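You operate a simulated robot arm through the tools that you are given. There is no shell and no other tool.

Carry out the task below with a simulated two-armed robot. There is one attempt and no reset: what you move stays moved.

JOB
Swap the grey hinge in the vice for the green one; lock it.
Fine: the grey hinge goes in the grey tray.

Only the result counts: the job must be done as asked and must still hold three seconds after the hand-in. Knocking over, shifting, dropping, spilling or breaking anything else fails it.

ROBOT AND FRAMES
Two 7-joint arms with two-finger grippers on one trunk that stands fixed in place. Base frame: the origin is at the foot of the trunk, x ahead of it, y to its left, z up. Readings come in cm, degrees, newtons and seconds.
The left shoulder is at [7, 13.9, 116.3], the right one opposite. With the tool pointing down near the work surface each hand reaches from about 38 to 76 cm from the base axis, measured 20 degrees to its own side. Payload 3.43 kg a hand.
The tool frame of a hand sits at the grasp point between the pads (the TCP): z along the fingers, y along the line on which they close. The tips reach 3 cm beyond it. The gripper opens to 10.4 cm. The gripper's body begins 5.7 cm behind the TCP.
Orientation is that of the tool frame in the base frame, as a unit quaternion [x, y, z, w]. With the fingers straight down and closing along the base's y, the tool's x points along the base's -x, its y along +y and its z along -z.

CONTROLS
- The arms move only by the tool jog_arm. It takes "left_plan", "right_plan" or both (then of equal length, played together; a hand with none holds still); each is text: rows parted by semicolons, each of 7 numbers parted by spaces: the finger opening in cm, from 0 to 10.4, then the shift along the tool's x, y, z in cm, then the turn, a rotation vector about the tool's x, y, z in degrees. In form: claw dx dy dz wx wy wz; .... A call has 1 to 20 rows; each row is the pose to reach, as a shift and turn from the pose commanded when the call began, along the tool's axes at that moment. Rows are played at 5 a second. More than 5 cm and 8.6 degrees between two rows, or a gripper value outside its range, and nothing of the call is played. A pose out of reach is approached as far as the arm can. The call stops where the force on the tool passes 50 N (or 10 N more than at its start, if that is more) or the arm is blocked; 0.2 s more then pass. Each finger travels about 4.5 cm/s and halts on what it meets, pressing with about 37 N; the grip force reading is that of the motor and also rises with nothing between the fingers. The clock runs only during rows and for 0.2 s after the last one: add rows that repeat a pose to give the fingers time. The reply holds the time, the measured pose of the TCP, the force on the tool along the base axes, the opening and the grip force, in the units named above and with some noise, with the torque about the TCP (base axes, N m) and any sound that the robot's microphone picked up.
- Cameras (640 x 400 px; columns grow to the right, rows downward): "scene" is now at [12.12, 5.17, 139.03]; the picture's right is [0.57, -0.82, 0.00], its down [-0.48, -0.34, -0.81] and it looks along [0.66, 0.46, -0.59] (base axes); focal length 280 px, centre (320, 200). "left" rides on the left gripper at [6.7, -1.8, -9] in its tool frame; the picture's right is [0.25, 0.97, 0.00], its down [-0.73, 0.19, -0.66] and it looks along [-0.64, 0.17, 0.75] (tool axes); focal length 218 px, centre (320, 200). "right" rides on the right gripper at [6.7, 1.8, -9] in its tool frame; the picture's right is [-0.25, 0.97, 0.00], its down [-0.73, -0.19, -0.66] and it looks along [-0.64, -0.17, 0.75] (tool axes); focal length 218 px, centre (320, 200).
- grab_frame(camera): a new picture of that camera. It takes no simulated time.
- move_column(by): slides the trunk up (or, below 0, down) by that many cm; the arms and the scene camera ride with it, the base frame stays. It gives what a move gives, with no picture.
- head_to(pan, tilt): turns the head with the scene camera to pan (to the left, within 86 degrees either way) and tilt (down, from -29 to 69), counted from straight ahead of the robot. It gives what a move gives.
- pixel_to_xyz(camera, pixels): for up to 12 pixels [column, row] of the newest picture of that camera ("zoom" is the newest enlarged one), the place [x, y, z] in the base frame of the surface seen there, good to about 0.2 cm. It takes no simulated time.
- zoom(camera, box): a new picture of the part [left, top, right, bottom] of that camera's present view, enlarged. It takes no simulated time.
- hand_in(): hands the job in; it is judged then, once.

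Open the grippers and draw the arms clear of the work before you hand the job in, unless the task says otherwise.

The tools are called after "Request:" as name(argument=value, ...) on one line, values as JSON. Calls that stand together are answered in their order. jog_arm: Moves the arms, as the interface text tells. Its arguments: {"type":"object","properties":{"left_plan":{"type":"string"},"right_plan":{"type":"string"}},"required":[]} The other tools are called the same way: move_column (by) slides the trunk up or down; head_to (pan, tilt) turns the head that bears the scene camera; grab_frame (camera) takes a picture; pixel_to_xyz (camera, pixels) gives the place of the surface under pixels of a picture; zoom (camera, box) takes an enlarged picture of a part of a camera's view; hand_in () hands the job in.

At the start:

```text
clock: 0.0
left_tcp_pos: [29.39, 33.39, 121.36]
left_ee_rot: [0.0, 1.0, 0.0, 0.0]
left_force: [0.5, -0.7, 0.2]
left_torque: [0.0, -0.02, -0.02]
left_gripper_width: 10.42
left_finger_force: 0.1
right_tcp_pos: [44.49, 0.17, 117.4]
right_ee_rot: [0.0, 1.0, 0.002, 0.0]
right_force: [0.3, 0.1, 0.3]
right_torque: [0.0, 0.02, -0.02]
right_gripper_width: 10.39
right_finger_force: 0.0
trunk travel left (down, up): [-65.8, 28.2]
head pan, tilt: [35.0, 35.9]
```

scene: 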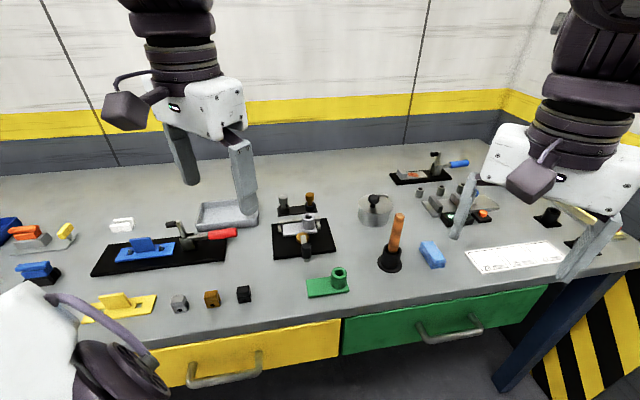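
right: 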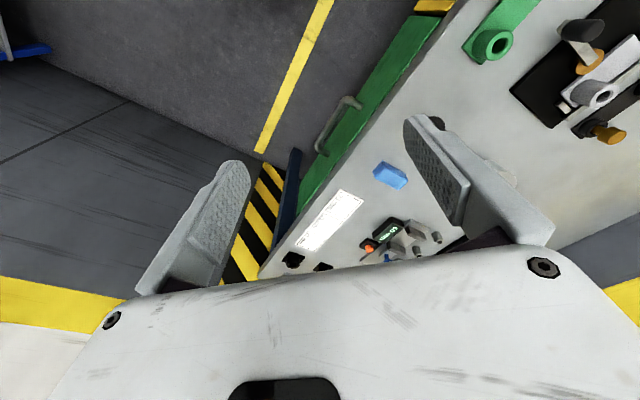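
left: 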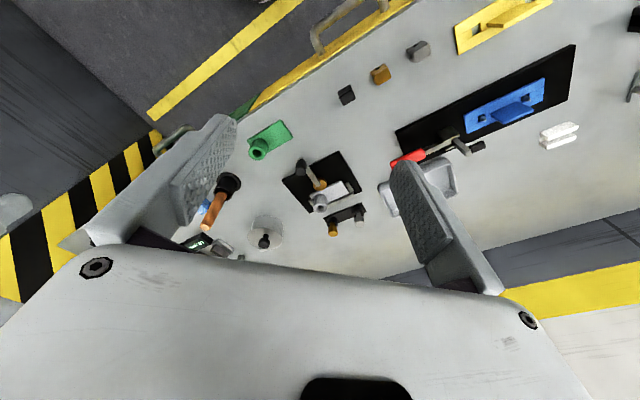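

The scene shows the vice with a grey hinge around (300,235), the green hinge at (328,283), and a grey tray at (228,215). I zoom in on these first.

Request:
zoom(camera="scene", box=[250, 180, 370, 300])

Request:
zoom(camera="left", box=[230, 100, 400, 260])

Request:
zoom(camera="scene", box=[80, 180, 270, 300])

```text
3.33 times, centred on (310, 240) of scene
```

zoom: 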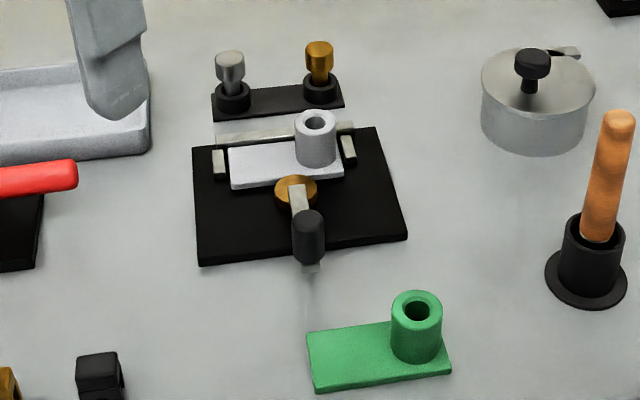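

```text
2.50 times, centred on (315, 180) of left
```

zoom: 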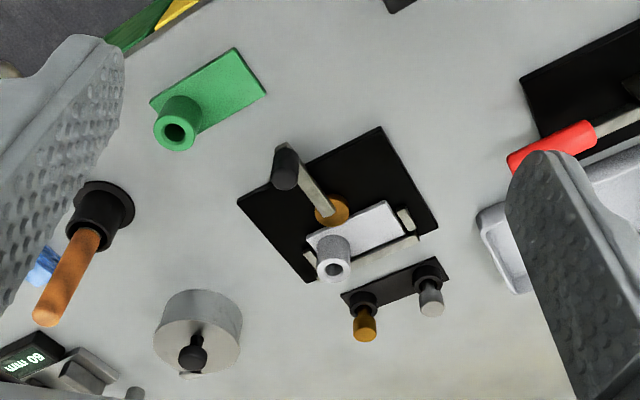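

```text
3.33 times, centred on (175, 240) of scene
```

zoom: 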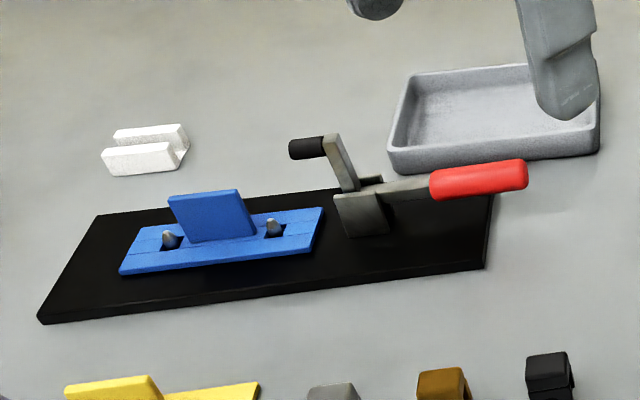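

The vice has a cam lever (brass disc, black knob) pressing the grey hinge against a back jaw. I measure the key points in the scene picture.

Request:
zoom(camera="scene", box=[265, 185, 345, 265])

Request:
pixel_to_xyz(camera="scene", pixels=[[287, 258], [372, 251], [274, 222], [325, 220], [308, 240], [308, 250], [309, 202], [304, 213], [295, 230], [290, 212], [305, 238], [290, 280]])

Request:
pixel_to_xyz(camera="scene", pixels=[[328, 288], [338, 268], [308, 281], [309, 296], [350, 293], [345, 276], [338, 279], [220, 210], [200, 228], [255, 222], [204, 205], [230, 228]])

```text
5.00 times, centred on (305, 225) of scene
```

zoom: 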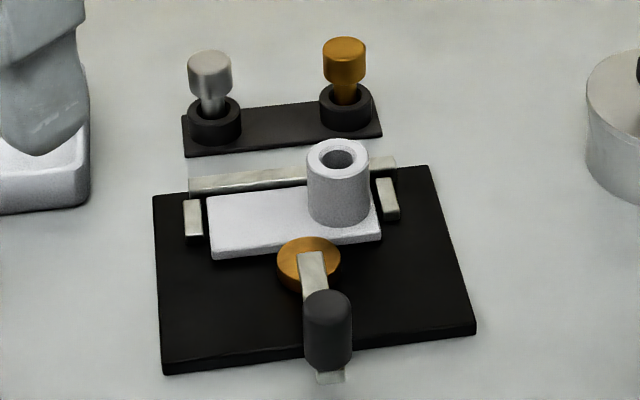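

```text
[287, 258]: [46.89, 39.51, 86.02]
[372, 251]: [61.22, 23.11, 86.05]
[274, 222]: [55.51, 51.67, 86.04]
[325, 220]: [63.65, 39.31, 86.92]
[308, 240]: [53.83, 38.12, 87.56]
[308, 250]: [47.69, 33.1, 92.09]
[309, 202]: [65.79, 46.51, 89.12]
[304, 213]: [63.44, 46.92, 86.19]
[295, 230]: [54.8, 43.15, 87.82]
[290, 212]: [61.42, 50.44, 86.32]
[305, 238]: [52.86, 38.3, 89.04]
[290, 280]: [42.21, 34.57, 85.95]
```

```text
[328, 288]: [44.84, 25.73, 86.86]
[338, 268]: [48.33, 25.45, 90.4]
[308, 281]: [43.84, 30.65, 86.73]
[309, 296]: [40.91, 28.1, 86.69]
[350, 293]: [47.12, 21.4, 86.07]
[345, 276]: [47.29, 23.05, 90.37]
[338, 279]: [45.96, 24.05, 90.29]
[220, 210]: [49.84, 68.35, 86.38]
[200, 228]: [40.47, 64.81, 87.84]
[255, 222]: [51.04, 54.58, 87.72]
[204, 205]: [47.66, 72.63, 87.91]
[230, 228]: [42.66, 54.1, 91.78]
```

Now finer measurements of the vice parts in the enlarged picture.

Request:
pixel_to_xyz(camera="zoom", pixels=[[153, 196], [165, 372], [475, 330], [430, 168], [208, 198], [212, 255], [380, 236], [310, 150], [363, 155], [340, 170], [290, 262], [335, 262]])

Request:
pixel_to_xyz(camera="zoom", pixels=[[312, 256], [318, 285], [328, 305], [328, 350], [330, 378], [192, 218], [388, 198], [195, 184], [390, 164], [230, 225], [338, 215], [210, 60]])

```text
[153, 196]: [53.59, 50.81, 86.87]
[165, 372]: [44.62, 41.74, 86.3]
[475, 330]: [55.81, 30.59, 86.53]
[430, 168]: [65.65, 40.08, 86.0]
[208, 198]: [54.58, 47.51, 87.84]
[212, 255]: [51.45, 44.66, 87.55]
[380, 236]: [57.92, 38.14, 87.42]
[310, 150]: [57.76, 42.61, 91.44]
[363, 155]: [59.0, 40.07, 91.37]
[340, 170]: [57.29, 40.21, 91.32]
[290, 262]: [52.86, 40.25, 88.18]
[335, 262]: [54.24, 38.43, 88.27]
```

```text
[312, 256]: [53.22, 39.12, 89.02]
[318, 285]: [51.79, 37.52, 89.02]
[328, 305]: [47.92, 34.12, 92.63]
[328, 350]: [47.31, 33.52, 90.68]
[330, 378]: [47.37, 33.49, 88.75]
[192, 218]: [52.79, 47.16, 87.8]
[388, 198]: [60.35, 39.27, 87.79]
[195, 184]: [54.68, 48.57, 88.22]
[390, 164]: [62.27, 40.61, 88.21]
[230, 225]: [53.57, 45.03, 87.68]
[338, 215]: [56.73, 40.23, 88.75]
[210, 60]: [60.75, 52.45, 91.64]
```

Table top is z≈86, the vice is turned about 45° (long axis along [0.71,-0.71]), hinge barrel tops at z≈91.4. I bring the left hand to a viewing pose with 45° yaw in front of the vice.

Request:
jog_arm(left_plan="10.4 -2.2 -0.7 2.3 0 0 -5.6; 10.4 -4.4 -1.4 4.6 0 0 -11.2; 10.4 -6.6 -2.1 6.9 0 0 -16.9; 10.4 -8.7 -2.85 9.2 0 0 -22.5; 10.4 -10.9 -3.6 11.5 0 0 -28.1; 10.4 -13 -4.3 13.8 0 0 -33.8; 10.4 -15.2 -5 16.1 0 0 -39.4; 10.4 -17.4 -5.7 18.4 0 0 -45; 10.4 -17.4 -5.7 18.4 0 0 -45; 10.4 -17.4 -5.7 18.4 0 0 -45")

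Request:
grab_frame(camera="left")

Request:
grab_frame(camera="scene")

```text
clock: 2.2
left_tcp_pos: [49.02, 37.3, 107.04]
left_ee_rot: [-0.382, 0.924, 0.001, -0.001]
left_force: [0.3, 0.1, -0.3]
left_torque: [0.02, -0.01, 0.0]
left_gripper_width: 10.41
left_finger_force: 0.1
left hand out of reach, approached as far as the arm can: row 4, 5, 6, 7, 8, 9, 10
right_tcp_pos: [44.68, 0.11, 117.24]
right_ee_rot: [0.001, 1.0, 0.001, -0.001]
right_force: [-0.8, 0.1, 0.7]
right_torque: [0.02, 0.01, -0.01]
right_gripper_width: 10.39
right_finger_force: 0.1
trunk travel left (down, up): [-65.8, 28.2]
head pan, tilt: [35.0, 35.9]
```

```text
taken
```

left: 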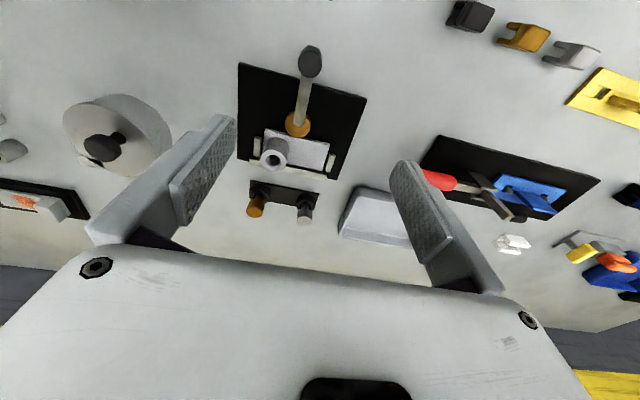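

```text
taken
```

scene: 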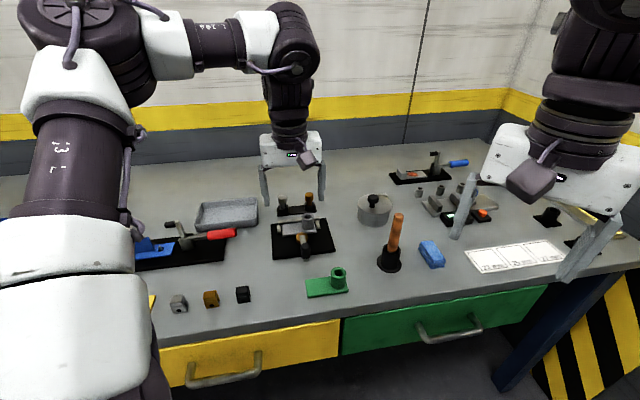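

The left picture shows the vice upside down at about (300,130): lever from the disc (297,123) to the knob (310,60). I zoom in on it.

Request:
zoom(camera="left", box=[230, 40, 390, 230])

Request:
zoom(camera="scene", box=[270, 190, 340, 260])

```text
2.11 times, centred on (310, 135) of left
```

zoom: 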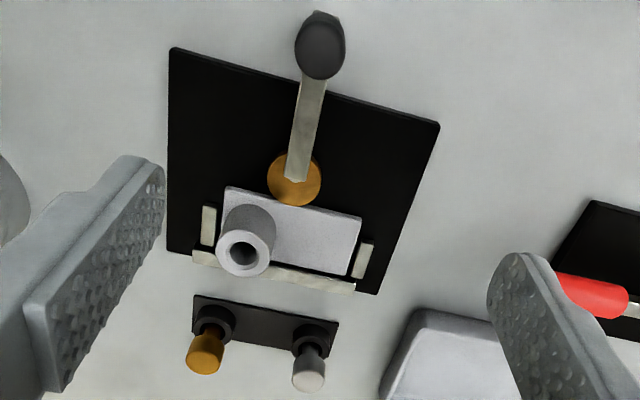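

```text
5.71 times, centred on (305, 225) of scene
```

zoom: 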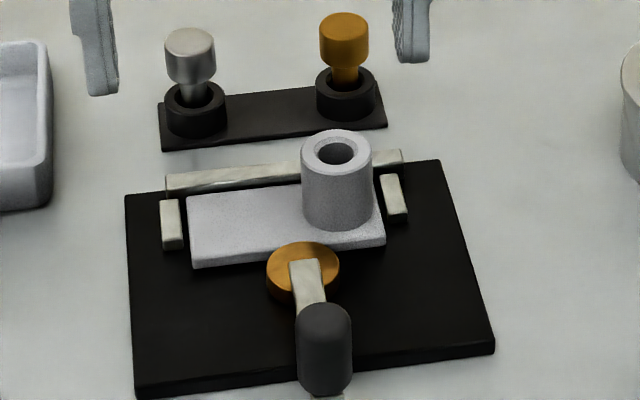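

The cam disc touches the hinge front edge and the hinge sits against the back jaw, so the vice looks locked now. The arm stopped short of the commanded pose, so I check with a zero-shift row what the commanded pose now is.

Request:
jog_arm(left_plan="10.4 0 0 0 0 0 0; 10.4 0 0 0 0 0 0")

```text
clock: 2.8
left_tcp_pos: [48.91, 37.38, 107.06]
left_ee_rot: [-0.382, 0.924, -0.001, 0.0]
left_force: [-0.1, -0.3, -0.3]
left_torque: [0.03, 0.05, -0.01]
left_gripper_width: 10.39
left_finger_force: 0.1
right_tcp_pos: [44.47, 0.16, 117.23]
right_ee_rot: [0.0, 1.0, 0.001, -0.001]
right_force: [-0.3, 1.1, 0.4]
right_torque: [-0.02, -0.01, 0.0]
right_gripper_width: 10.38
right_finger_force: 0.1
trunk travel left (down, up): [-65.8, 28.2]
head pan, tilt: [35.0, 35.9]
```

The commanded pose equals the reached pose, so shifts start from here. I measure the knob, lever, disc and hinge from the left camera for a second estimate.

Request:
zoom(camera="left", box=[230, 40, 390, 230])

Request:
pixel_to_xyz(camera="zoom", pixels=[[320, 16], [320, 50], [300, 45], [340, 45], [322, 75], [297, 178], [272, 180], [320, 180], [294, 204], [310, 100], [326, 100], [291, 130]])

Request:
pixel_to_xyz(camera="zoom", pixels=[[226, 190], [360, 218], [350, 275], [275, 265], [243, 234], [243, 275], [218, 252], [270, 252], [207, 225], [362, 260], [215, 262], [340, 286]])

```text
2.11 times, centred on (310, 135) of left
```

zoom: 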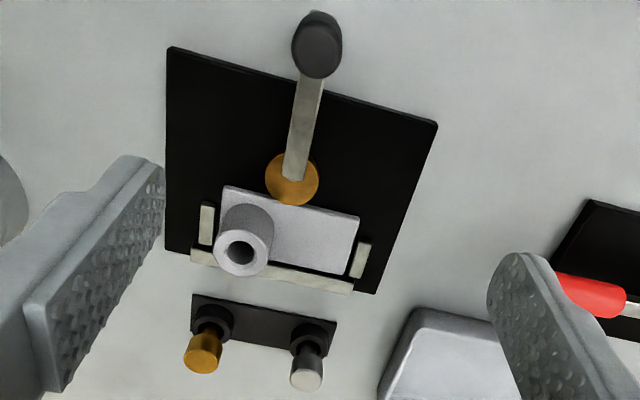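

```text
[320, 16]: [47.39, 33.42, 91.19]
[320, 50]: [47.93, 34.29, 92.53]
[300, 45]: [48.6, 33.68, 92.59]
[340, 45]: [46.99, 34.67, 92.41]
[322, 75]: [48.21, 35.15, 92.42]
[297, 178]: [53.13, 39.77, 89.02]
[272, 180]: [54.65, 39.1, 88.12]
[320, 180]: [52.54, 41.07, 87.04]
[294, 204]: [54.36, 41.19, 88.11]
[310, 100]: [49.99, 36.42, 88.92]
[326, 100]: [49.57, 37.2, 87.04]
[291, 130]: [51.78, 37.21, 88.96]
```

```text
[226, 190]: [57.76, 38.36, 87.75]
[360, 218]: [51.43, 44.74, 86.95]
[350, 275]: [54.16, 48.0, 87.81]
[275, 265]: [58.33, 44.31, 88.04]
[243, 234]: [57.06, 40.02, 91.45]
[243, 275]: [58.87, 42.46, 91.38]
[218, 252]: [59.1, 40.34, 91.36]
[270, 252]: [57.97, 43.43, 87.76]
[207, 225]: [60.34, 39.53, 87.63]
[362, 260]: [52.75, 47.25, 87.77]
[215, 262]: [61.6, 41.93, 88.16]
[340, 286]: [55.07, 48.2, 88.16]
```

Both estimates agree: knob centre ≈(47.8,34.2), top 92.6; pivot ≈(53.3,39.5); hinge barrel centre ≈(57.95,41.25). I move the left hand above the knob at TCP z=100 and narrow the opening.

Request:
jog_arm(left_plan="8 1.0 -0.5 1 0 0 0; 7 2.0 -1.0 3 0 0 0; 6 3.0 -1.48 5 0 0 0; 5 3.04 -1.48 7 0 0 0; 5 3.04 -1.48 7 0 0 0; 5 3.04 -1.48 7 0 0 0")

Request:
grab_frame(camera="left")

Request:
grab_frame(camera="scene")

```text
clock: 4.2
left_tcp_pos: [48.69, 38.2, 104.91]
left_ee_rot: [-0.383, 0.924, 0.0, 0.0]
left_force: [-0.1, 0.9, -0.4]
left_torque: [0.02, -0.01, -0.02]
left_gripper_width: 5.01
left_finger_force: 0.1
left hand out of reach, approached as far as the arm can: row 1, 2, 3, 4, 5, 6
right_tcp_pos: [44.43, 0.28, 117.32]
right_ee_rot: [0.0, 1.0, 0.001, 0.0]
right_force: [-0.7, -0.2, 0.3]
right_torque: [-0.01, 0.03, 0.0]
right_gripper_width: 10.39
right_finger_force: 0.1
trunk travel left (down, up): [-65.8, 28.2]
head pan, tilt: [35.0, 35.9]
```

```text
taken
```

left: 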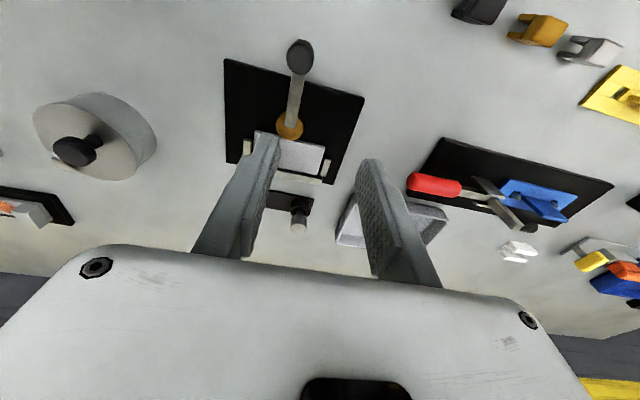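

```text
taken
```

scene: 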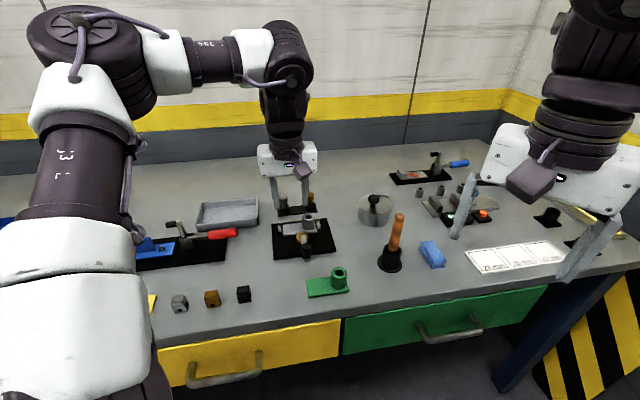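

The arm still cannot get down there with yaw 45°. I test with yaw back at 0° above the same point, to see whether yaw is the limit.

Request:
jog_arm(left_plan="5 0.5 -0.3 0.5 0 0 7.5; 5 1 -0.6 1 0 0 15; 5 1.6 -1 2 0 0 22.5; 5 2.2 -1.4 3 0 0 30; 5 2.8 -1.8 4 0 0 37.5; 5 3.46 -2.19 4.9 0 0 45; 5 3.46 -2.19 4.9 0 0 45")

Request:
grab_frame(camera="scene")

```text
clock: 5.8
left_tcp_pos: [47.64, 34.17, 100.14]
left_ee_rot: [0.001, 1.0, -0.001, 0.0]
left_force: [0.8, -0.1, 0.6]
left_torque: [-0.01, 0.01, 0.02]
left_gripper_width: 4.99
left_finger_force: 0.0
right_tcp_pos: [44.44, 0.15, 117.27]
right_ee_rot: [0.0, 1.0, 0.0, 0.0]
right_force: [-0.6, -0.6, -0.1]
right_torque: [0.04, -0.01, 0.02]
right_gripper_width: 10.42
right_finger_force: 0.1
trunk travel left (down, up): [-65.8, 28.2]
head pan, tilt: [35.0, 35.9]
```

```text
taken
```

scene: 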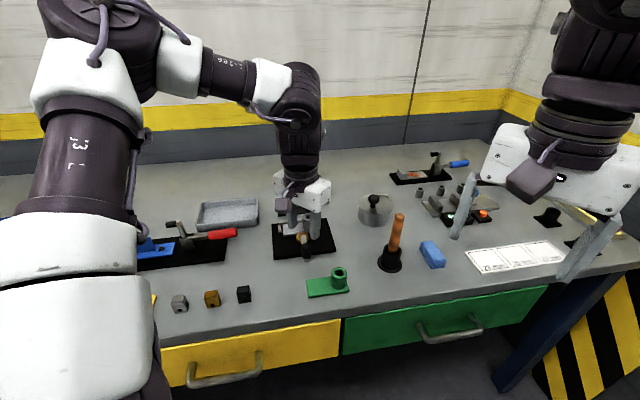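

Yaw 0° is reachable, so yaw is the limit. I check the left camera to line up with the knob before descending.

Request:
grab_frame(camera="left")

Request:
zoom(camera="scene", box=[180, 170, 360, 300])

```text
taken
```

left: 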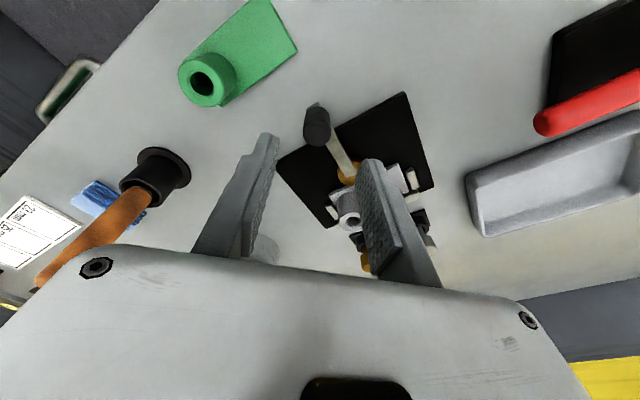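

```text
3.08 times, centred on (270, 235) of scene
```

zoom: 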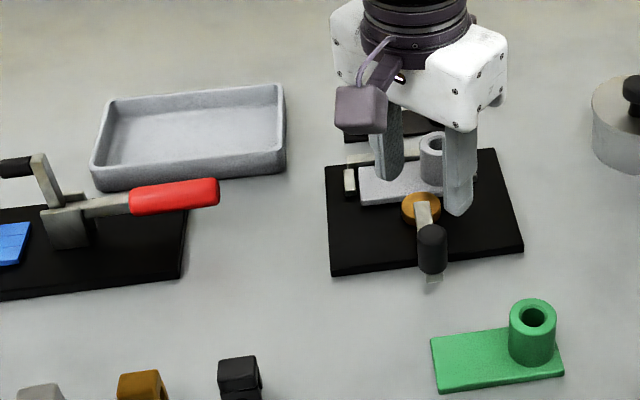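

The knob is at (317,120) in the left picture, the green hinge at (230,60). I measure the knob's faces there, plus the tray corners in the zoomed scene picture.

Request:
pixel_to_xyz(camera="left", pixels=[[317, 110], [317, 120], [317, 130], [317, 138], [317, 144], [306, 130], [329, 130], [345, 165], [348, 155], [340, 150]])

Request:
pixel_to_xyz(camera="zoom", pixels=[[97, 165], [282, 158], [278, 87], [112, 102], [110, 172], [270, 145], [268, 100], [125, 115], [190, 140], [432, 230], [432, 262], [415, 205]])

```text
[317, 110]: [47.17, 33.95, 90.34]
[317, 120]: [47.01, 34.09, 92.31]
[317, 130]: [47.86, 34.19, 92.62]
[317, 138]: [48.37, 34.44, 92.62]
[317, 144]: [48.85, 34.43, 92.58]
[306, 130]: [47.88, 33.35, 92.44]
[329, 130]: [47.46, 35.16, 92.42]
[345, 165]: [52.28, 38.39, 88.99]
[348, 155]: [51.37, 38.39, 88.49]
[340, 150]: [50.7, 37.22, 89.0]
```

```text
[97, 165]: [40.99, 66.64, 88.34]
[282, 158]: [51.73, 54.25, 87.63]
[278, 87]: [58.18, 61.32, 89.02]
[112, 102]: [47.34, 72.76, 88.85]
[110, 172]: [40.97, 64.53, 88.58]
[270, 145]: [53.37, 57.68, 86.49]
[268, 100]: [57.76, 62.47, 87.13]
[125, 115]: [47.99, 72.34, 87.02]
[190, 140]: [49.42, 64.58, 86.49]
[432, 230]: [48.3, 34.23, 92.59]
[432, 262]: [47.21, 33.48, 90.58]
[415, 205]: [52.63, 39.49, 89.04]
```

Knob centre is ≈(47.95,34.3), radius ≈0.95, top 92.6; lever bar top z 89. I descend around it to TCP z=92.6 and close on it.

Request:
jog_arm(left_plan="4 -0.3 0.13 2.5 0 0 0; 4 -0.3 0.13 5 0 0 0; 4 -0.3 0.13 6.6 0 0 0; 4 -0.3 0.13 7.5 0 0 0; 4 -0.3 0.13 7.5 0 0 0; 2.5 -0.3 0.13 7.5 0 0 0; 1.5 -0.3 0.13 7.5 0 0 0; 1.5 -0.3 0.13 7.5 0 0 0")

Request:
grab_frame(camera="left")

Request:
zoom(camera="scene", box=[240, 190, 360, 280])

```text
clock: 7.6
left_tcp_pos: [48.03, 34.07, 92.4]
left_ee_rot: [0.001, 1.0, -0.001, -0.001]
left_force: [-2.8, -11.8, -7.2]
left_torque: [0.2, -0.31, 0.0]
left_gripper_width: 2.22
left_finger_force: 40.3
right_tcp_pos: [44.52, 0.02, 117.24]
right_ee_rot: [0.002, 1.0, 0.0, 0.0]
right_force: [-0.9, -0.1, -0.3]
right_torque: [0.0, 0.03, -0.03]
right_gripper_width: 10.39
right_finger_force: 0.1
trunk travel left (down, up): [-65.8, 28.2]
head pan, tilt: [35.0, 35.9]
```

```text
taken
```

left: 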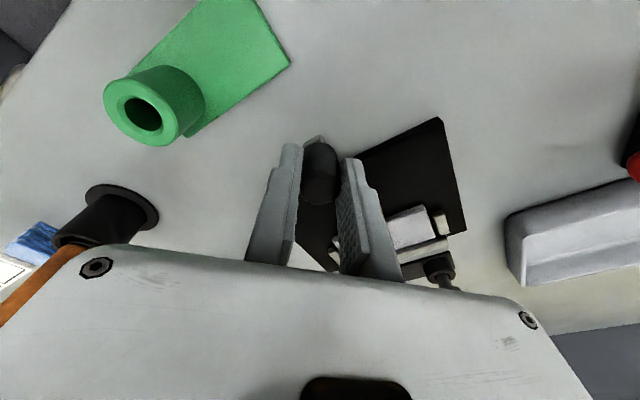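

```text
4.44 times, centred on (300, 235) of scene
```

zoom: 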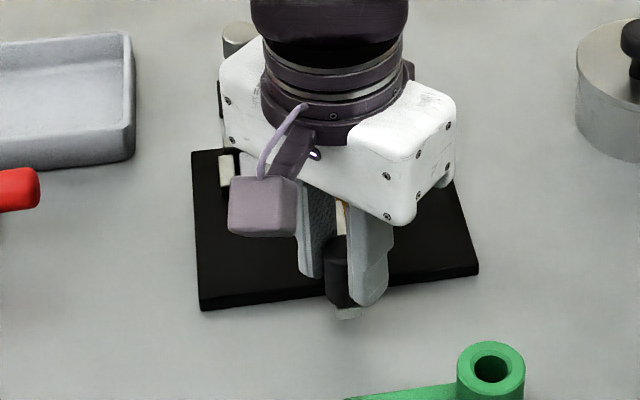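

The knob is gripped (2.2 cm). I test a small clockwise turn of 4° about the pivot (knob towards the robot's left) and read the force.

Request:
jog_arm(left_plan="1.5 0.17 0.2 0 0 0 2; 1.5 0.35 0.39 0 0 0 4; 1.5 0.35 0.39 0 0 0 4")

```text
clock: 8.4
left_tcp_pos: [48.0, 34.18, 92.48]
left_ee_rot: [0.037, 0.999, -0.002, 0.002]
left_force: [9.4, -33.4, -16.8]
left_torque: [0.24, 0.16, 0.02]
left_gripper_width: 2.21
left_finger_force: 45.1
right_tcp_pos: [44.76, -0.06, 117.19]
right_ee_rot: [0.0, 1.0, 0.003, -0.001]
right_force: [0.0, -0.7, -0.2]
right_torque: [0.02, 0.03, -0.03]
right_gripper_width: 10.39
right_finger_force: 0.0
trunk travel left (down, up): [-65.8, 28.2]
head pan, tilt: [35.0, 35.9]
```

Clockwise is blocked (‑33 N, almost no motion). I reverse and try the same small amount counter-clockwise.

Request:
jog_arm(left_plan="1.5 -0.2 -0.17 0 0 0 -2; 1.5 -0.39 -0.35 0 0 0 -4; 1.5 -0.59 -0.52 0 0 0 -6; 1.5 -0.78 -0.69 0 0 0 -8; 1.5 -0.78 -0.69 0 0 0 -8")

```text
clock: 9.6
left_tcp_pos: [48.15, 33.93, 92.57]
left_ee_rot: [-0.035, 0.999, 0.001, 0.0]
left_force: [-14.7, -6.1, -3.0]
left_torque: [-0.66, 0.91, 0.38]
left_gripper_width: 2.17
left_finger_force: 45.4
right_tcp_pos: [44.21, 0.2, 117.38]
right_ee_rot: [0.002, 1.0, 0.001, 0.001]
right_force: [-0.2, 0.2, 0.7]
right_torque: [0.01, -0.03, -0.02]
right_gripper_width: 10.41
right_finger_force: 0.1
trunk travel left (down, up): [-65.8, 28.2]
head pan, tilt: [35.0, 35.9]
```

Counter-clockwise shows less resistance. I continue counter-clockwise another 8° along the arc, watching force.

Request:
jog_arm(left_plan="1.5 -0.19 -0.18 0 0 0 -2; 1.5 -0.38 -0.36 0 0 0 -4; 1.5 -0.58 -0.53 0 0 0 -6; 1.5 -0.78 -0.69 0 0 0 -8; 1.5 -0.78 -0.69 0 0 0 -8")

Request:
zoom(camera="scene", box=[240, 190, 360, 280])

```text
clock: 10.8
left_tcp_pos: [49.16, 33.14, 92.52]
left_ee_rot: [-0.105, 0.995, 0.0, -0.001]
left_force: [-11.0, -11.6, -8.6]
left_torque: [0.34, 0.41, 0.26]
left_gripper_width: 2.21
left_finger_force: 45.1
right_tcp_pos: [44.32, 0.13, 117.32]
right_ee_rot: [0.0, 1.0, 0.0, 0.001]
right_force: [0.4, -0.2, 0.4]
right_torque: [0.02, 0.0, 0.02]
right_gripper_width: 10.37
right_finger_force: 0.1
trunk travel left (down, up): [-65.8, 28.2]
head pan, tilt: [35.0, 35.9]
```

```text
4.44 times, centred on (300, 235) of scene
```

zoom: 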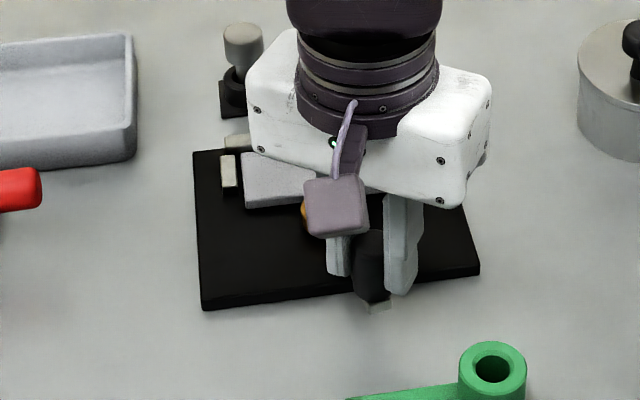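

The lever turns counter-clockwise (knob now ≈(49.2,33.1), vice unmoved). Since positive yaw is limited, I open, turn the hand to yaw −45° around the knob, and re-grip.

Request:
jog_arm(left_plan="2.6 0 0 0 0 0 0; 4 0 0 0 0 0 0; 4 0 0 -0.1 0 0 8.2; 4 0 0 -0.1 0 0 16.4; 4 0 0 -0.1 0 0 24.6; 4 0 0 -0.1 0 0 32.8; 4 0 0 -0.1 0 0 41; 4 0 0 -0.1 0 0 49.2; 4 0 0 -0.1 0 0 57; 4 0 0 -0.1 0 0 57")

Request:
grab_frame(camera="left")

Request:
zoom(camera="scene", box=[240, 190, 360, 280])

```text
clock: 13.0
left_tcp_pos: [49.19, 33.3, 92.54]
left_ee_rot: [0.384, 0.924, 0.0, 0.0]
left_force: [0.0, 0.0, -0.3]
left_torque: [0.01, 0.04, 0.02]
left_gripper_width: 4.03
left_finger_force: 0.0
right_tcp_pos: [44.46, 0.31, 117.44]
right_ee_rot: [0.0, 1.0, 0.001, 0.0]
right_force: [1.0, -0.6, -0.7]
right_torque: [0.01, -0.01, -0.05]
right_gripper_width: 10.4
right_finger_force: 0.1
trunk travel left (down, up): [-65.8, 28.2]
head pan, tilt: [35.0, 35.9]
```

```text
taken
```

left: 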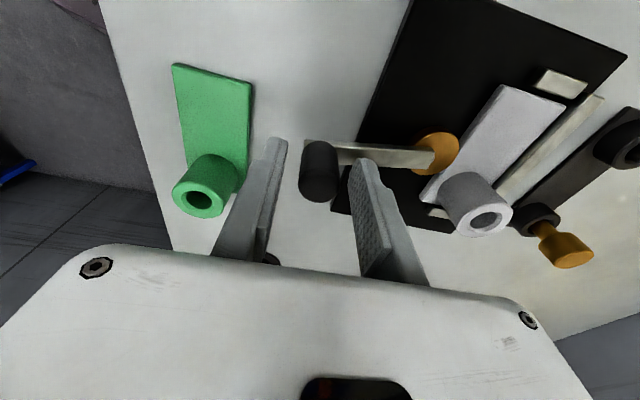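

```text
4.44 times, centred on (300, 235) of scene
```

zoom: 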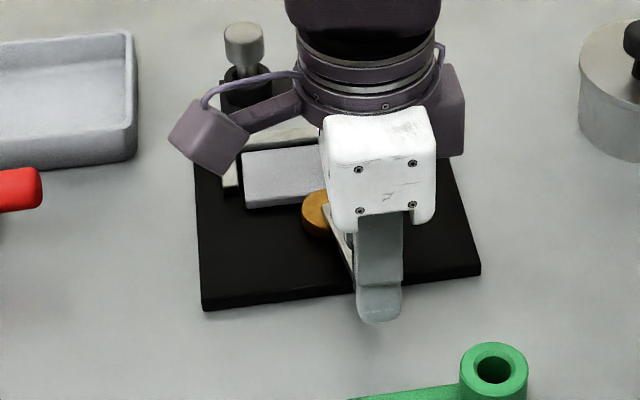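

The hand is around the knob at yaw −45°, no contact. I look at the disc in the left camera, seen at (437,153), to refine the pivot.

Request:
zoom(camera="left", box=[280, 60, 600, 260])

Request:
pixel_to_xyz(camera="left", pixels=[[432, 155], [438, 140], [456, 153], [445, 170], [420, 140], [375, 155], [345, 152], [320, 160], [320, 190], [310, 180], [330, 180]])

```text
2.00 times, centred on (440, 160) of left
```

zoom: 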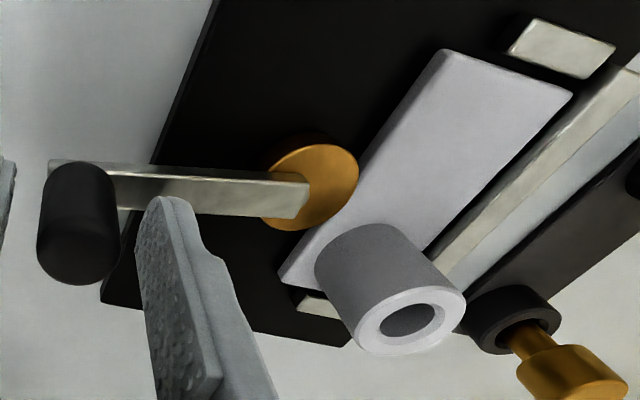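

```text
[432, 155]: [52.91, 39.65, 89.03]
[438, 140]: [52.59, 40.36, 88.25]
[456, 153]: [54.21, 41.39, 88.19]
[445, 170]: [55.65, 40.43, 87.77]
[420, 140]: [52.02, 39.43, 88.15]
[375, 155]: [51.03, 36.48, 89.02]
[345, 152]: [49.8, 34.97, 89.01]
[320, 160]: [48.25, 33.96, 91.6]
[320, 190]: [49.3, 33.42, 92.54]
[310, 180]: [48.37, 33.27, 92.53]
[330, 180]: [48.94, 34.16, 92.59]
```

Pivot refined to ≈(53.15,39.65), lever now 12° past the locked position. I close on the knob and continue counter-clockwise another 24°.

Request:
jog_arm(left_plan="2.5 0 0 0 0 0 0; 1.5 0 0 0 0 0 0; 1.5 0 0 0 0 0 0; 1.5 -0.5 0.13 0 0 0 -4; 1.5 -1 0.29 0 0 0 -8; 1.5 -1.49 0.49 0 0 0 -12; 1.5 -1.96 0.72 0 0 0 -16; 1.5 -2.41 0.98 0 0 0 -20; 1.5 -2.84 1.28 0 0 0 -24; 1.5 -2.84 1.28 0 0 0 -24")

Request:
grab_frame(camera="left")

```text
clock: 15.2
left_tcp_pos: [52.13, 32.06, 92.61]
left_ee_rot: [0.181, 0.983, 0.001, -0.001]
left_force: [-2.5, -7.1, -8.7]
left_torque: [0.56, 0.38, 0.05]
left_gripper_width: 2.18
left_finger_force: 45.9
right_tcp_pos: [44.59, 0.16, 117.33]
right_ee_rot: [0.0, 1.0, 0.0, -0.001]
right_force: [-0.1, -0.2, 1.5]
right_torque: [0.01, -0.03, -0.02]
right_gripper_width: 10.39
right_finger_force: 0.1
trunk travel left (down, up): [-65.8, 28.2]
head pan, tilt: [35.0, 35.9]
```

```text
taken
```

left: 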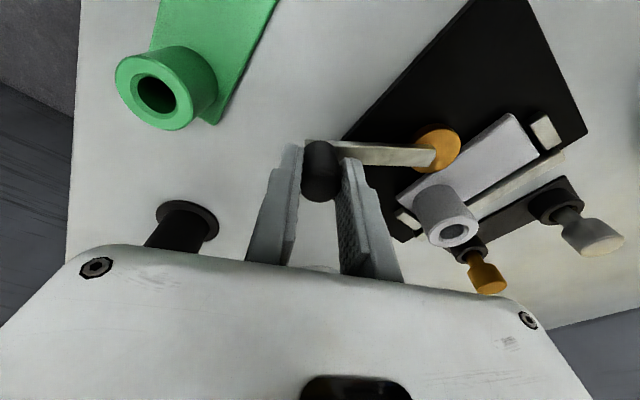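

The lever follows smoothly at about 36°. The plunger sits near (185,225) in this picture, so I check its position before sweeping on.

Request:
grab_frame(camera="scene")

Request:
pixel_to_xyz(camera="scene", pixels=[[399, 214], [396, 235], [390, 262], [378, 262], [401, 268], [366, 200], [375, 197], [392, 205], [368, 222]])

Request:
zoom(camera="left", box=[340, 80, 600, 260])

```text
taken
```

scene: 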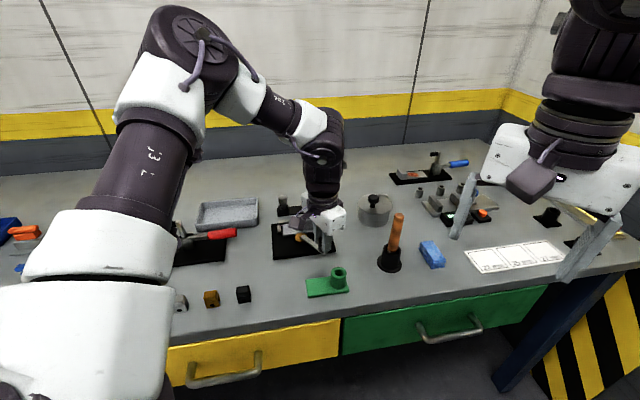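

```text
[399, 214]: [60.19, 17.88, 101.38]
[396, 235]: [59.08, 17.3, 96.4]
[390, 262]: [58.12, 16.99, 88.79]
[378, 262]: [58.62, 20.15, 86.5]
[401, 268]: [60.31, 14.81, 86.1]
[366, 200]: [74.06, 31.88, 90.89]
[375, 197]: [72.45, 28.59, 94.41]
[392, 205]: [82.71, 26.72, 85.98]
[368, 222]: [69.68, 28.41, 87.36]
```

```text
2.22 times, centred on (470, 170) of left
```

zoom: 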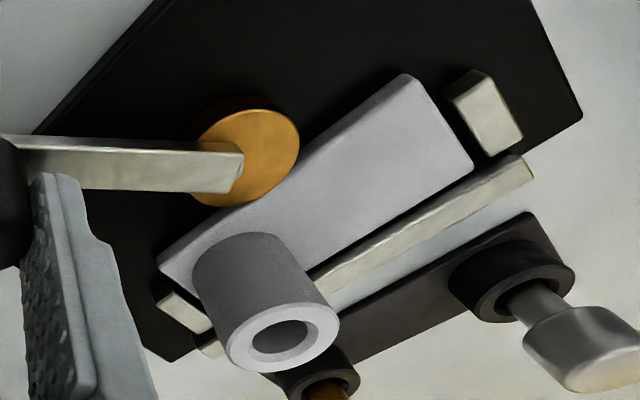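

Plunger (59,17) and pot (72,29) are well clear of the sweep. I turn the lever another 32° counter-clockwise.

Request:
jog_arm(left_plan="1.5 -0.5 0.13 0 0 0 -4; 1.5 -1 0.29 0 0 0 -8; 1.5 -1.49 0.49 0 0 0 -12; 1.5 -1.96 0.72 0 0 0 -16; 1.5 -2.41 0.98 0 0 0 -20; 1.5 -2.84 1.28 0 0 0 -24; 1.5 -3.25 1.6 0 0 0 -28; 1.5 -3.64 1.96 0 0 0 -32; 1.5 -3.64 1.96 0 0 0 -32")

Request:
grab_frame(camera="left")

Request:
zoom(camera="scene", box=[240, 180, 380, 280])

```text
clock: 17.2
left_tcp_pos: [56.31, 32.64, 92.5]
left_ee_rot: [-0.097, 0.995, 0.0, 0.0]
left_force: [5.9, -5.1, -2.2]
left_torque: [-0.01, -0.19, -0.25]
left_gripper_width: 2.14
left_finger_force: 45.2
right_tcp_pos: [44.61, 0.21, 117.32]
right_ee_rot: [0.0, 1.0, 0.001, 0.0]
right_force: [-0.8, -0.2, -0.6]
right_torque: [-0.02, 0.02, 0.02]
right_gripper_width: 10.39
right_finger_force: 0.1
trunk travel left (down, up): [-65.8, 28.2]
head pan, tilt: [35.0, 35.9]
```

```text
taken
```

left: 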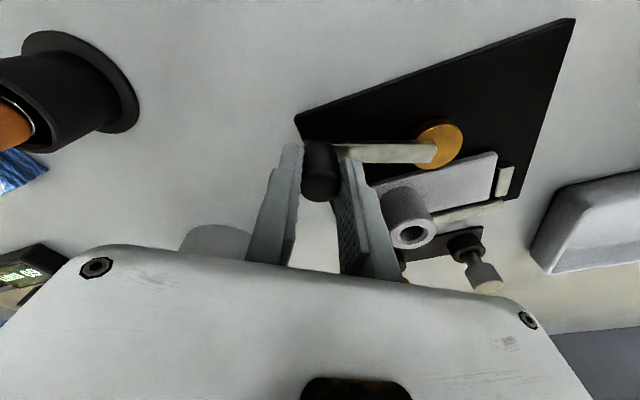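

```text
4.00 times, centred on (310, 230) of scene
```

zoom: 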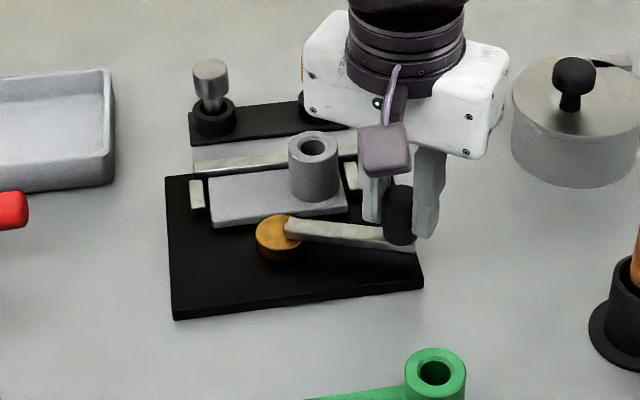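

The brass disc has withdrawn from the hinge at about 69°. I turn about 20° more, letting the knob slip in the grip for the last part.

Request:
jog_arm(left_plan="1.5 -0.5 0.13 0 0 0 -4; 1.5 -1 0.29 0 0 0 -7; 1.5 -1.49 0.49 0 0 0 -8; 1.5 -1.96 0.72 0 0 0 -8; 1.5 -2.41 0.98 0 0 0 -8; 1.5 -2.41 0.98 0 0 0 -8")

Request:
zoom(camera="scene", box=[240, 180, 380, 280])

```text
clock: 18.6
left_tcp_pos: [58.31, 34.17, 92.49]
left_ee_rot: [-0.165, 0.986, 0.0, -0.001]
left_force: [-2.7, -6.0, -3.4]
left_torque: [-0.84, 0.77, 0.34]
left_gripper_width: 2.2
left_finger_force: 45.3
right_tcp_pos: [44.56, 0.27, 117.3]
right_ee_rot: [0.0, 1.0, 0.001, 0.0]
right_force: [-0.1, 0.6, -0.2]
right_torque: [-0.02, 0.01, 0.01]
right_gripper_width: 10.4
right_finger_force: 0.0
trunk travel left (down, up): [-65.8, 28.2]
head pan, tilt: [35.0, 35.9]
```

```text
4.00 times, centred on (310, 230) of scene
```

zoom: 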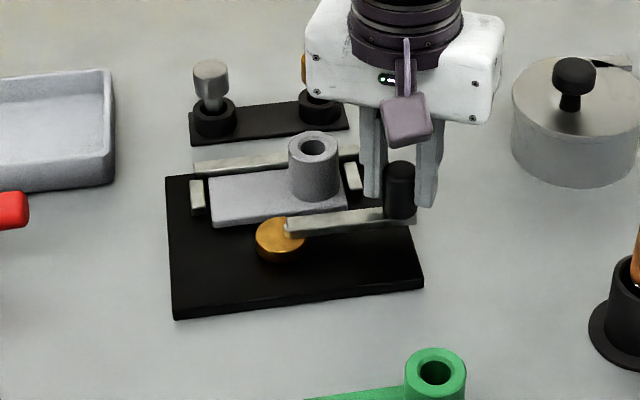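

The lever is now parallel to the jaw and the disc stands clear. I open a little and raise the hand straight up.

Request:
jog_arm(left_plan="2.6 0 0 0 0 0 0; 3.4 0 0 0 0 0 0; 3.4 0 0 -1.5 0 0 0; 3.4 0 0 -4.5 0 0 0; 4.5 0 0 -8 0 0 0; 4.5 0 0 -8 0 0 0")

Request:
grab_frame(camera="left")

Request:
zoom(camera="scene", box=[260, 190, 360, 270])

```text
clock: 20.0
left_tcp_pos: [58.53, 34.07, 100.46]
left_ee_rot: [-0.165, 0.986, 0.0, -0.001]
left_force: [0.7, -0.5, -0.1]
left_torque: [-0.02, 0.0, 0.0]
left_gripper_width: 4.5
left_finger_force: 0.1
right_tcp_pos: [44.56, 0.26, 117.39]
right_ee_rot: [0.0, 1.0, 0.0, 0.0]
right_force: [0.2, 0.0, -0.2]
right_torque: [0.0, -0.03, -0.01]
right_gripper_width: 10.42
right_finger_force: 0.1
trunk travel left (down, up): [-65.8, 28.2]
head pan, tilt: [35.0, 35.9]
```

```text
taken
```

left: 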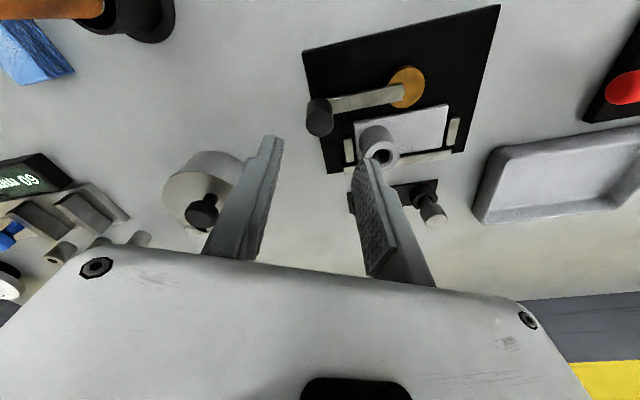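

```text
5.00 times, centred on (310, 230) of scene
```

zoom: 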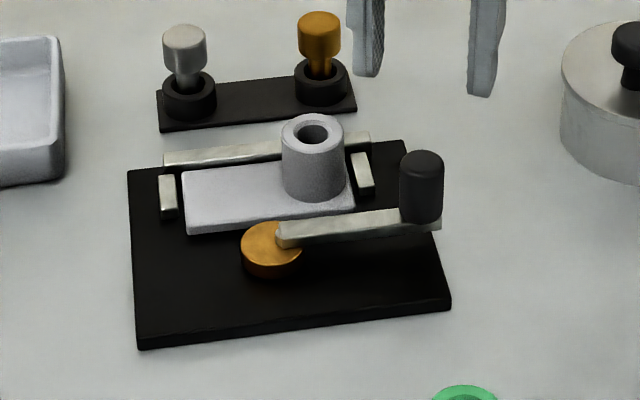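

The lever is open and stays. I measure the freed hinge, disc and lever in both pictures.

Request:
pixel_to_xyz(camera="zoom", pixels=[[183, 172], [188, 228], [355, 200], [260, 188], [283, 130], [344, 132], [313, 118], [313, 150], [272, 223], [242, 245], [300, 250], [422, 155]])

Request:
pixel_to_xyz(camera="left", pixels=[[357, 122], [447, 104], [440, 146], [380, 142], [381, 164], [364, 154], [399, 152], [408, 70], [423, 88], [392, 100], [320, 118], [349, 150]])

```text
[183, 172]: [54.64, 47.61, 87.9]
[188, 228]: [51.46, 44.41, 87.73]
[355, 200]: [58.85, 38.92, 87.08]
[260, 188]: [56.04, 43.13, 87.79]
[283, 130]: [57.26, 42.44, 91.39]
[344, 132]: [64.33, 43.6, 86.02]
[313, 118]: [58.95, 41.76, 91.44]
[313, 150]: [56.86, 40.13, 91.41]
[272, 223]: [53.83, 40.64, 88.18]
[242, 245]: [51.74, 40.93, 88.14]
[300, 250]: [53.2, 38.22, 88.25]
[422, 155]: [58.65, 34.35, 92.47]
```

```text
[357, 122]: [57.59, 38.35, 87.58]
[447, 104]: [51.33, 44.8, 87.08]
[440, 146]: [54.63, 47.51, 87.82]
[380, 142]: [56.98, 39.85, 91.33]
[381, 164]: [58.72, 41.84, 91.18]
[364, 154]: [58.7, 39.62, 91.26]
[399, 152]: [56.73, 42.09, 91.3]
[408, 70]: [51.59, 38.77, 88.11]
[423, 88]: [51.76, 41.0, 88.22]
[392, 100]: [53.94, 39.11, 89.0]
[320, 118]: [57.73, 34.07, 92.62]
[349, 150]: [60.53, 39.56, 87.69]
```

Barrel centre is ≈(57.86,41.0), diameter ≈2.9, flange top 87.8, jaw top 88.2. I move above it with yaw 0 and opening 5.

Request:
jog_arm(left_plan="5 -0.4 1.7 0 0 0 4.75; 5 -0.8 3.4 0 0 0 9.5; 5 -1.2 5.1 0 0 0 14.2; 5 -1.62 6.77 0 0 0 19; 5 -1.62 6.77 0 0 0 19")

Request:
grab_frame(camera="left")

```text
clock: 21.2
left_tcp_pos: [57.79, 41.08, 100.52]
left_ee_rot: [0.0, 1.0, 0.0, 0.0]
left_force: [0.4, 0.6, 0.8]
left_torque: [-0.02, 0.01, 0.02]
left_gripper_width: 5.02
left_finger_force: 0.2
right_tcp_pos: [44.41, 0.13, 117.34]
right_ee_rot: [0.001, 1.0, 0.001, 0.0]
right_force: [-0.8, 0.6, 0.9]
right_torque: [-0.02, 0.03, 0.0]
right_gripper_width: 10.41
right_finger_force: 0.0
trunk travel left (down, up): [-65.8, 28.2]
head pan, tilt: [35.0, 35.9]
```

```text
taken
```

left: 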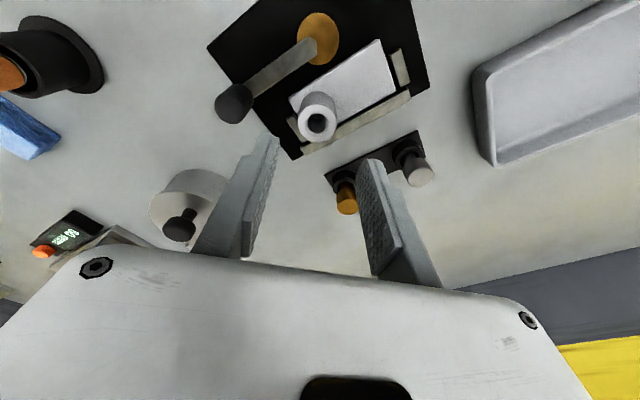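

Barrel top is at about (316,123) vs expected (321,120). I check the rim coordinates before going down.

Request:
zoom(camera="left", box=[270, 70, 370, 170])

Request:
pixel_to_xyz(camera="zoom", pixels=[[295, 250], [295, 438], [180, 345], [420, 335], [210, 275], [390, 275], [215, 415], [385, 410]])

```text
4.00 times, centred on (320, 120) of left
```

zoom: 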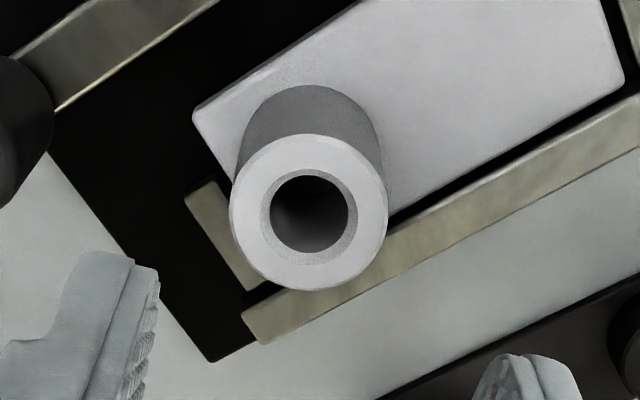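

```text
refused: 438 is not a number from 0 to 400
```

Rim circle is centred at (308,212) in the zoom, radius ≈78 px. I query points on the rim.

Request:
pixel_to_xyz(camera="zoom", pixels=[[308, 142], [308, 283], [238, 212], [378, 212], [260, 163], [356, 163], [260, 261], [356, 261], [215, 120], [560, 110], [400, 200], [420, 240]])

```text
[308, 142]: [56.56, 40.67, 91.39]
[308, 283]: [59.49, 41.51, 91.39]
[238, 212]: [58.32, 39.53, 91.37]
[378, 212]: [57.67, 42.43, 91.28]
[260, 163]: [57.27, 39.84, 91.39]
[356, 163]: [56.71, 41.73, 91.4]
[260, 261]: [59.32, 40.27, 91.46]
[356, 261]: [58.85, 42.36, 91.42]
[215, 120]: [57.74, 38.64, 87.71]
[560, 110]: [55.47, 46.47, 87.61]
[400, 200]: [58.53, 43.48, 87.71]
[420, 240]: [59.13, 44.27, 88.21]
```

Barrel centre is (58.03,41.04), diameter ≈3.3. I descend so the tips stop at z≈88.5 (just above jaw and flange), then close.

Request:
jog_arm(left_plan="5 -0.22 -0.04 3 0 0 0; 5 -0.22 -0.04 6 0 0 0; 5 -0.22 -0.04 8 0 0 0; 5 -0.22 -0.04 9 0 0 0; 5 -0.22 -0.04 9 0 0 0; 4 -0.22 -0.04 9 0 0 0; 2.5 -0.22 -0.04 9 0 0 0; 2.5 -0.22 -0.04 9 0 0 0")

Request:
grab_frame(camera="left")

Request:
zoom(camera="scene", box=[260, 190, 360, 270])

```text
clock: 23.0
left_tcp_pos: [58.05, 41.0, 91.46]
left_ee_rot: [0.0, 1.0, -0.001, 0.0]
left_force: [-1.0, -1.2, 0.1]
left_torque: [0.18, 0.16, 0.14]
left_gripper_width: 3.24
left_finger_force: 37.5
right_tcp_pos: [44.53, 0.33, 117.29]
right_ee_rot: [0.0, 1.0, 0.001, 0.0]
right_force: [-0.6, 0.1, -0.1]
right_torque: [0.0, -0.03, 0.04]
right_gripper_width: 10.4
right_finger_force: 0.0
trunk travel left (down, up): [-65.8, 28.2]
head pan, tilt: [35.0, 35.9]
```

```text
taken
```

left: 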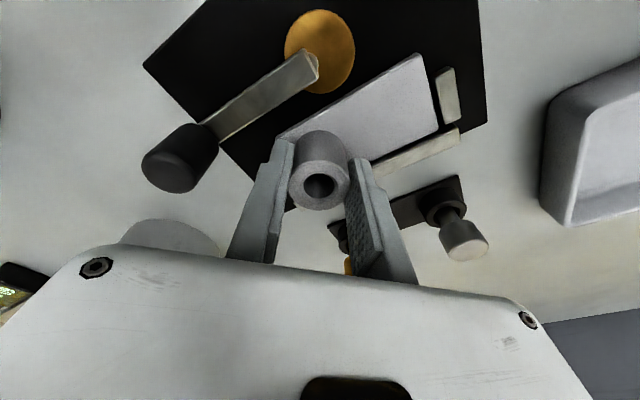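

```text
5.00 times, centred on (310, 230) of scene
```

zoom: 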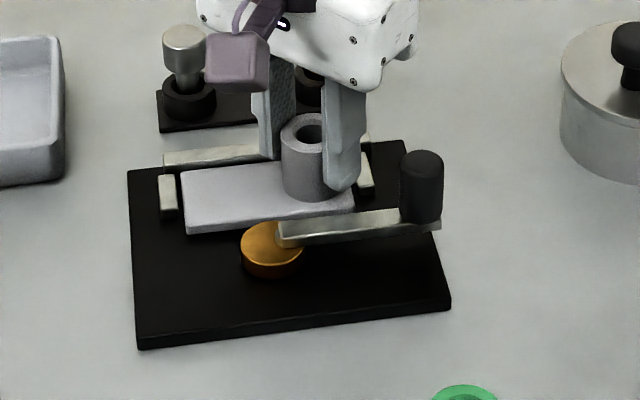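

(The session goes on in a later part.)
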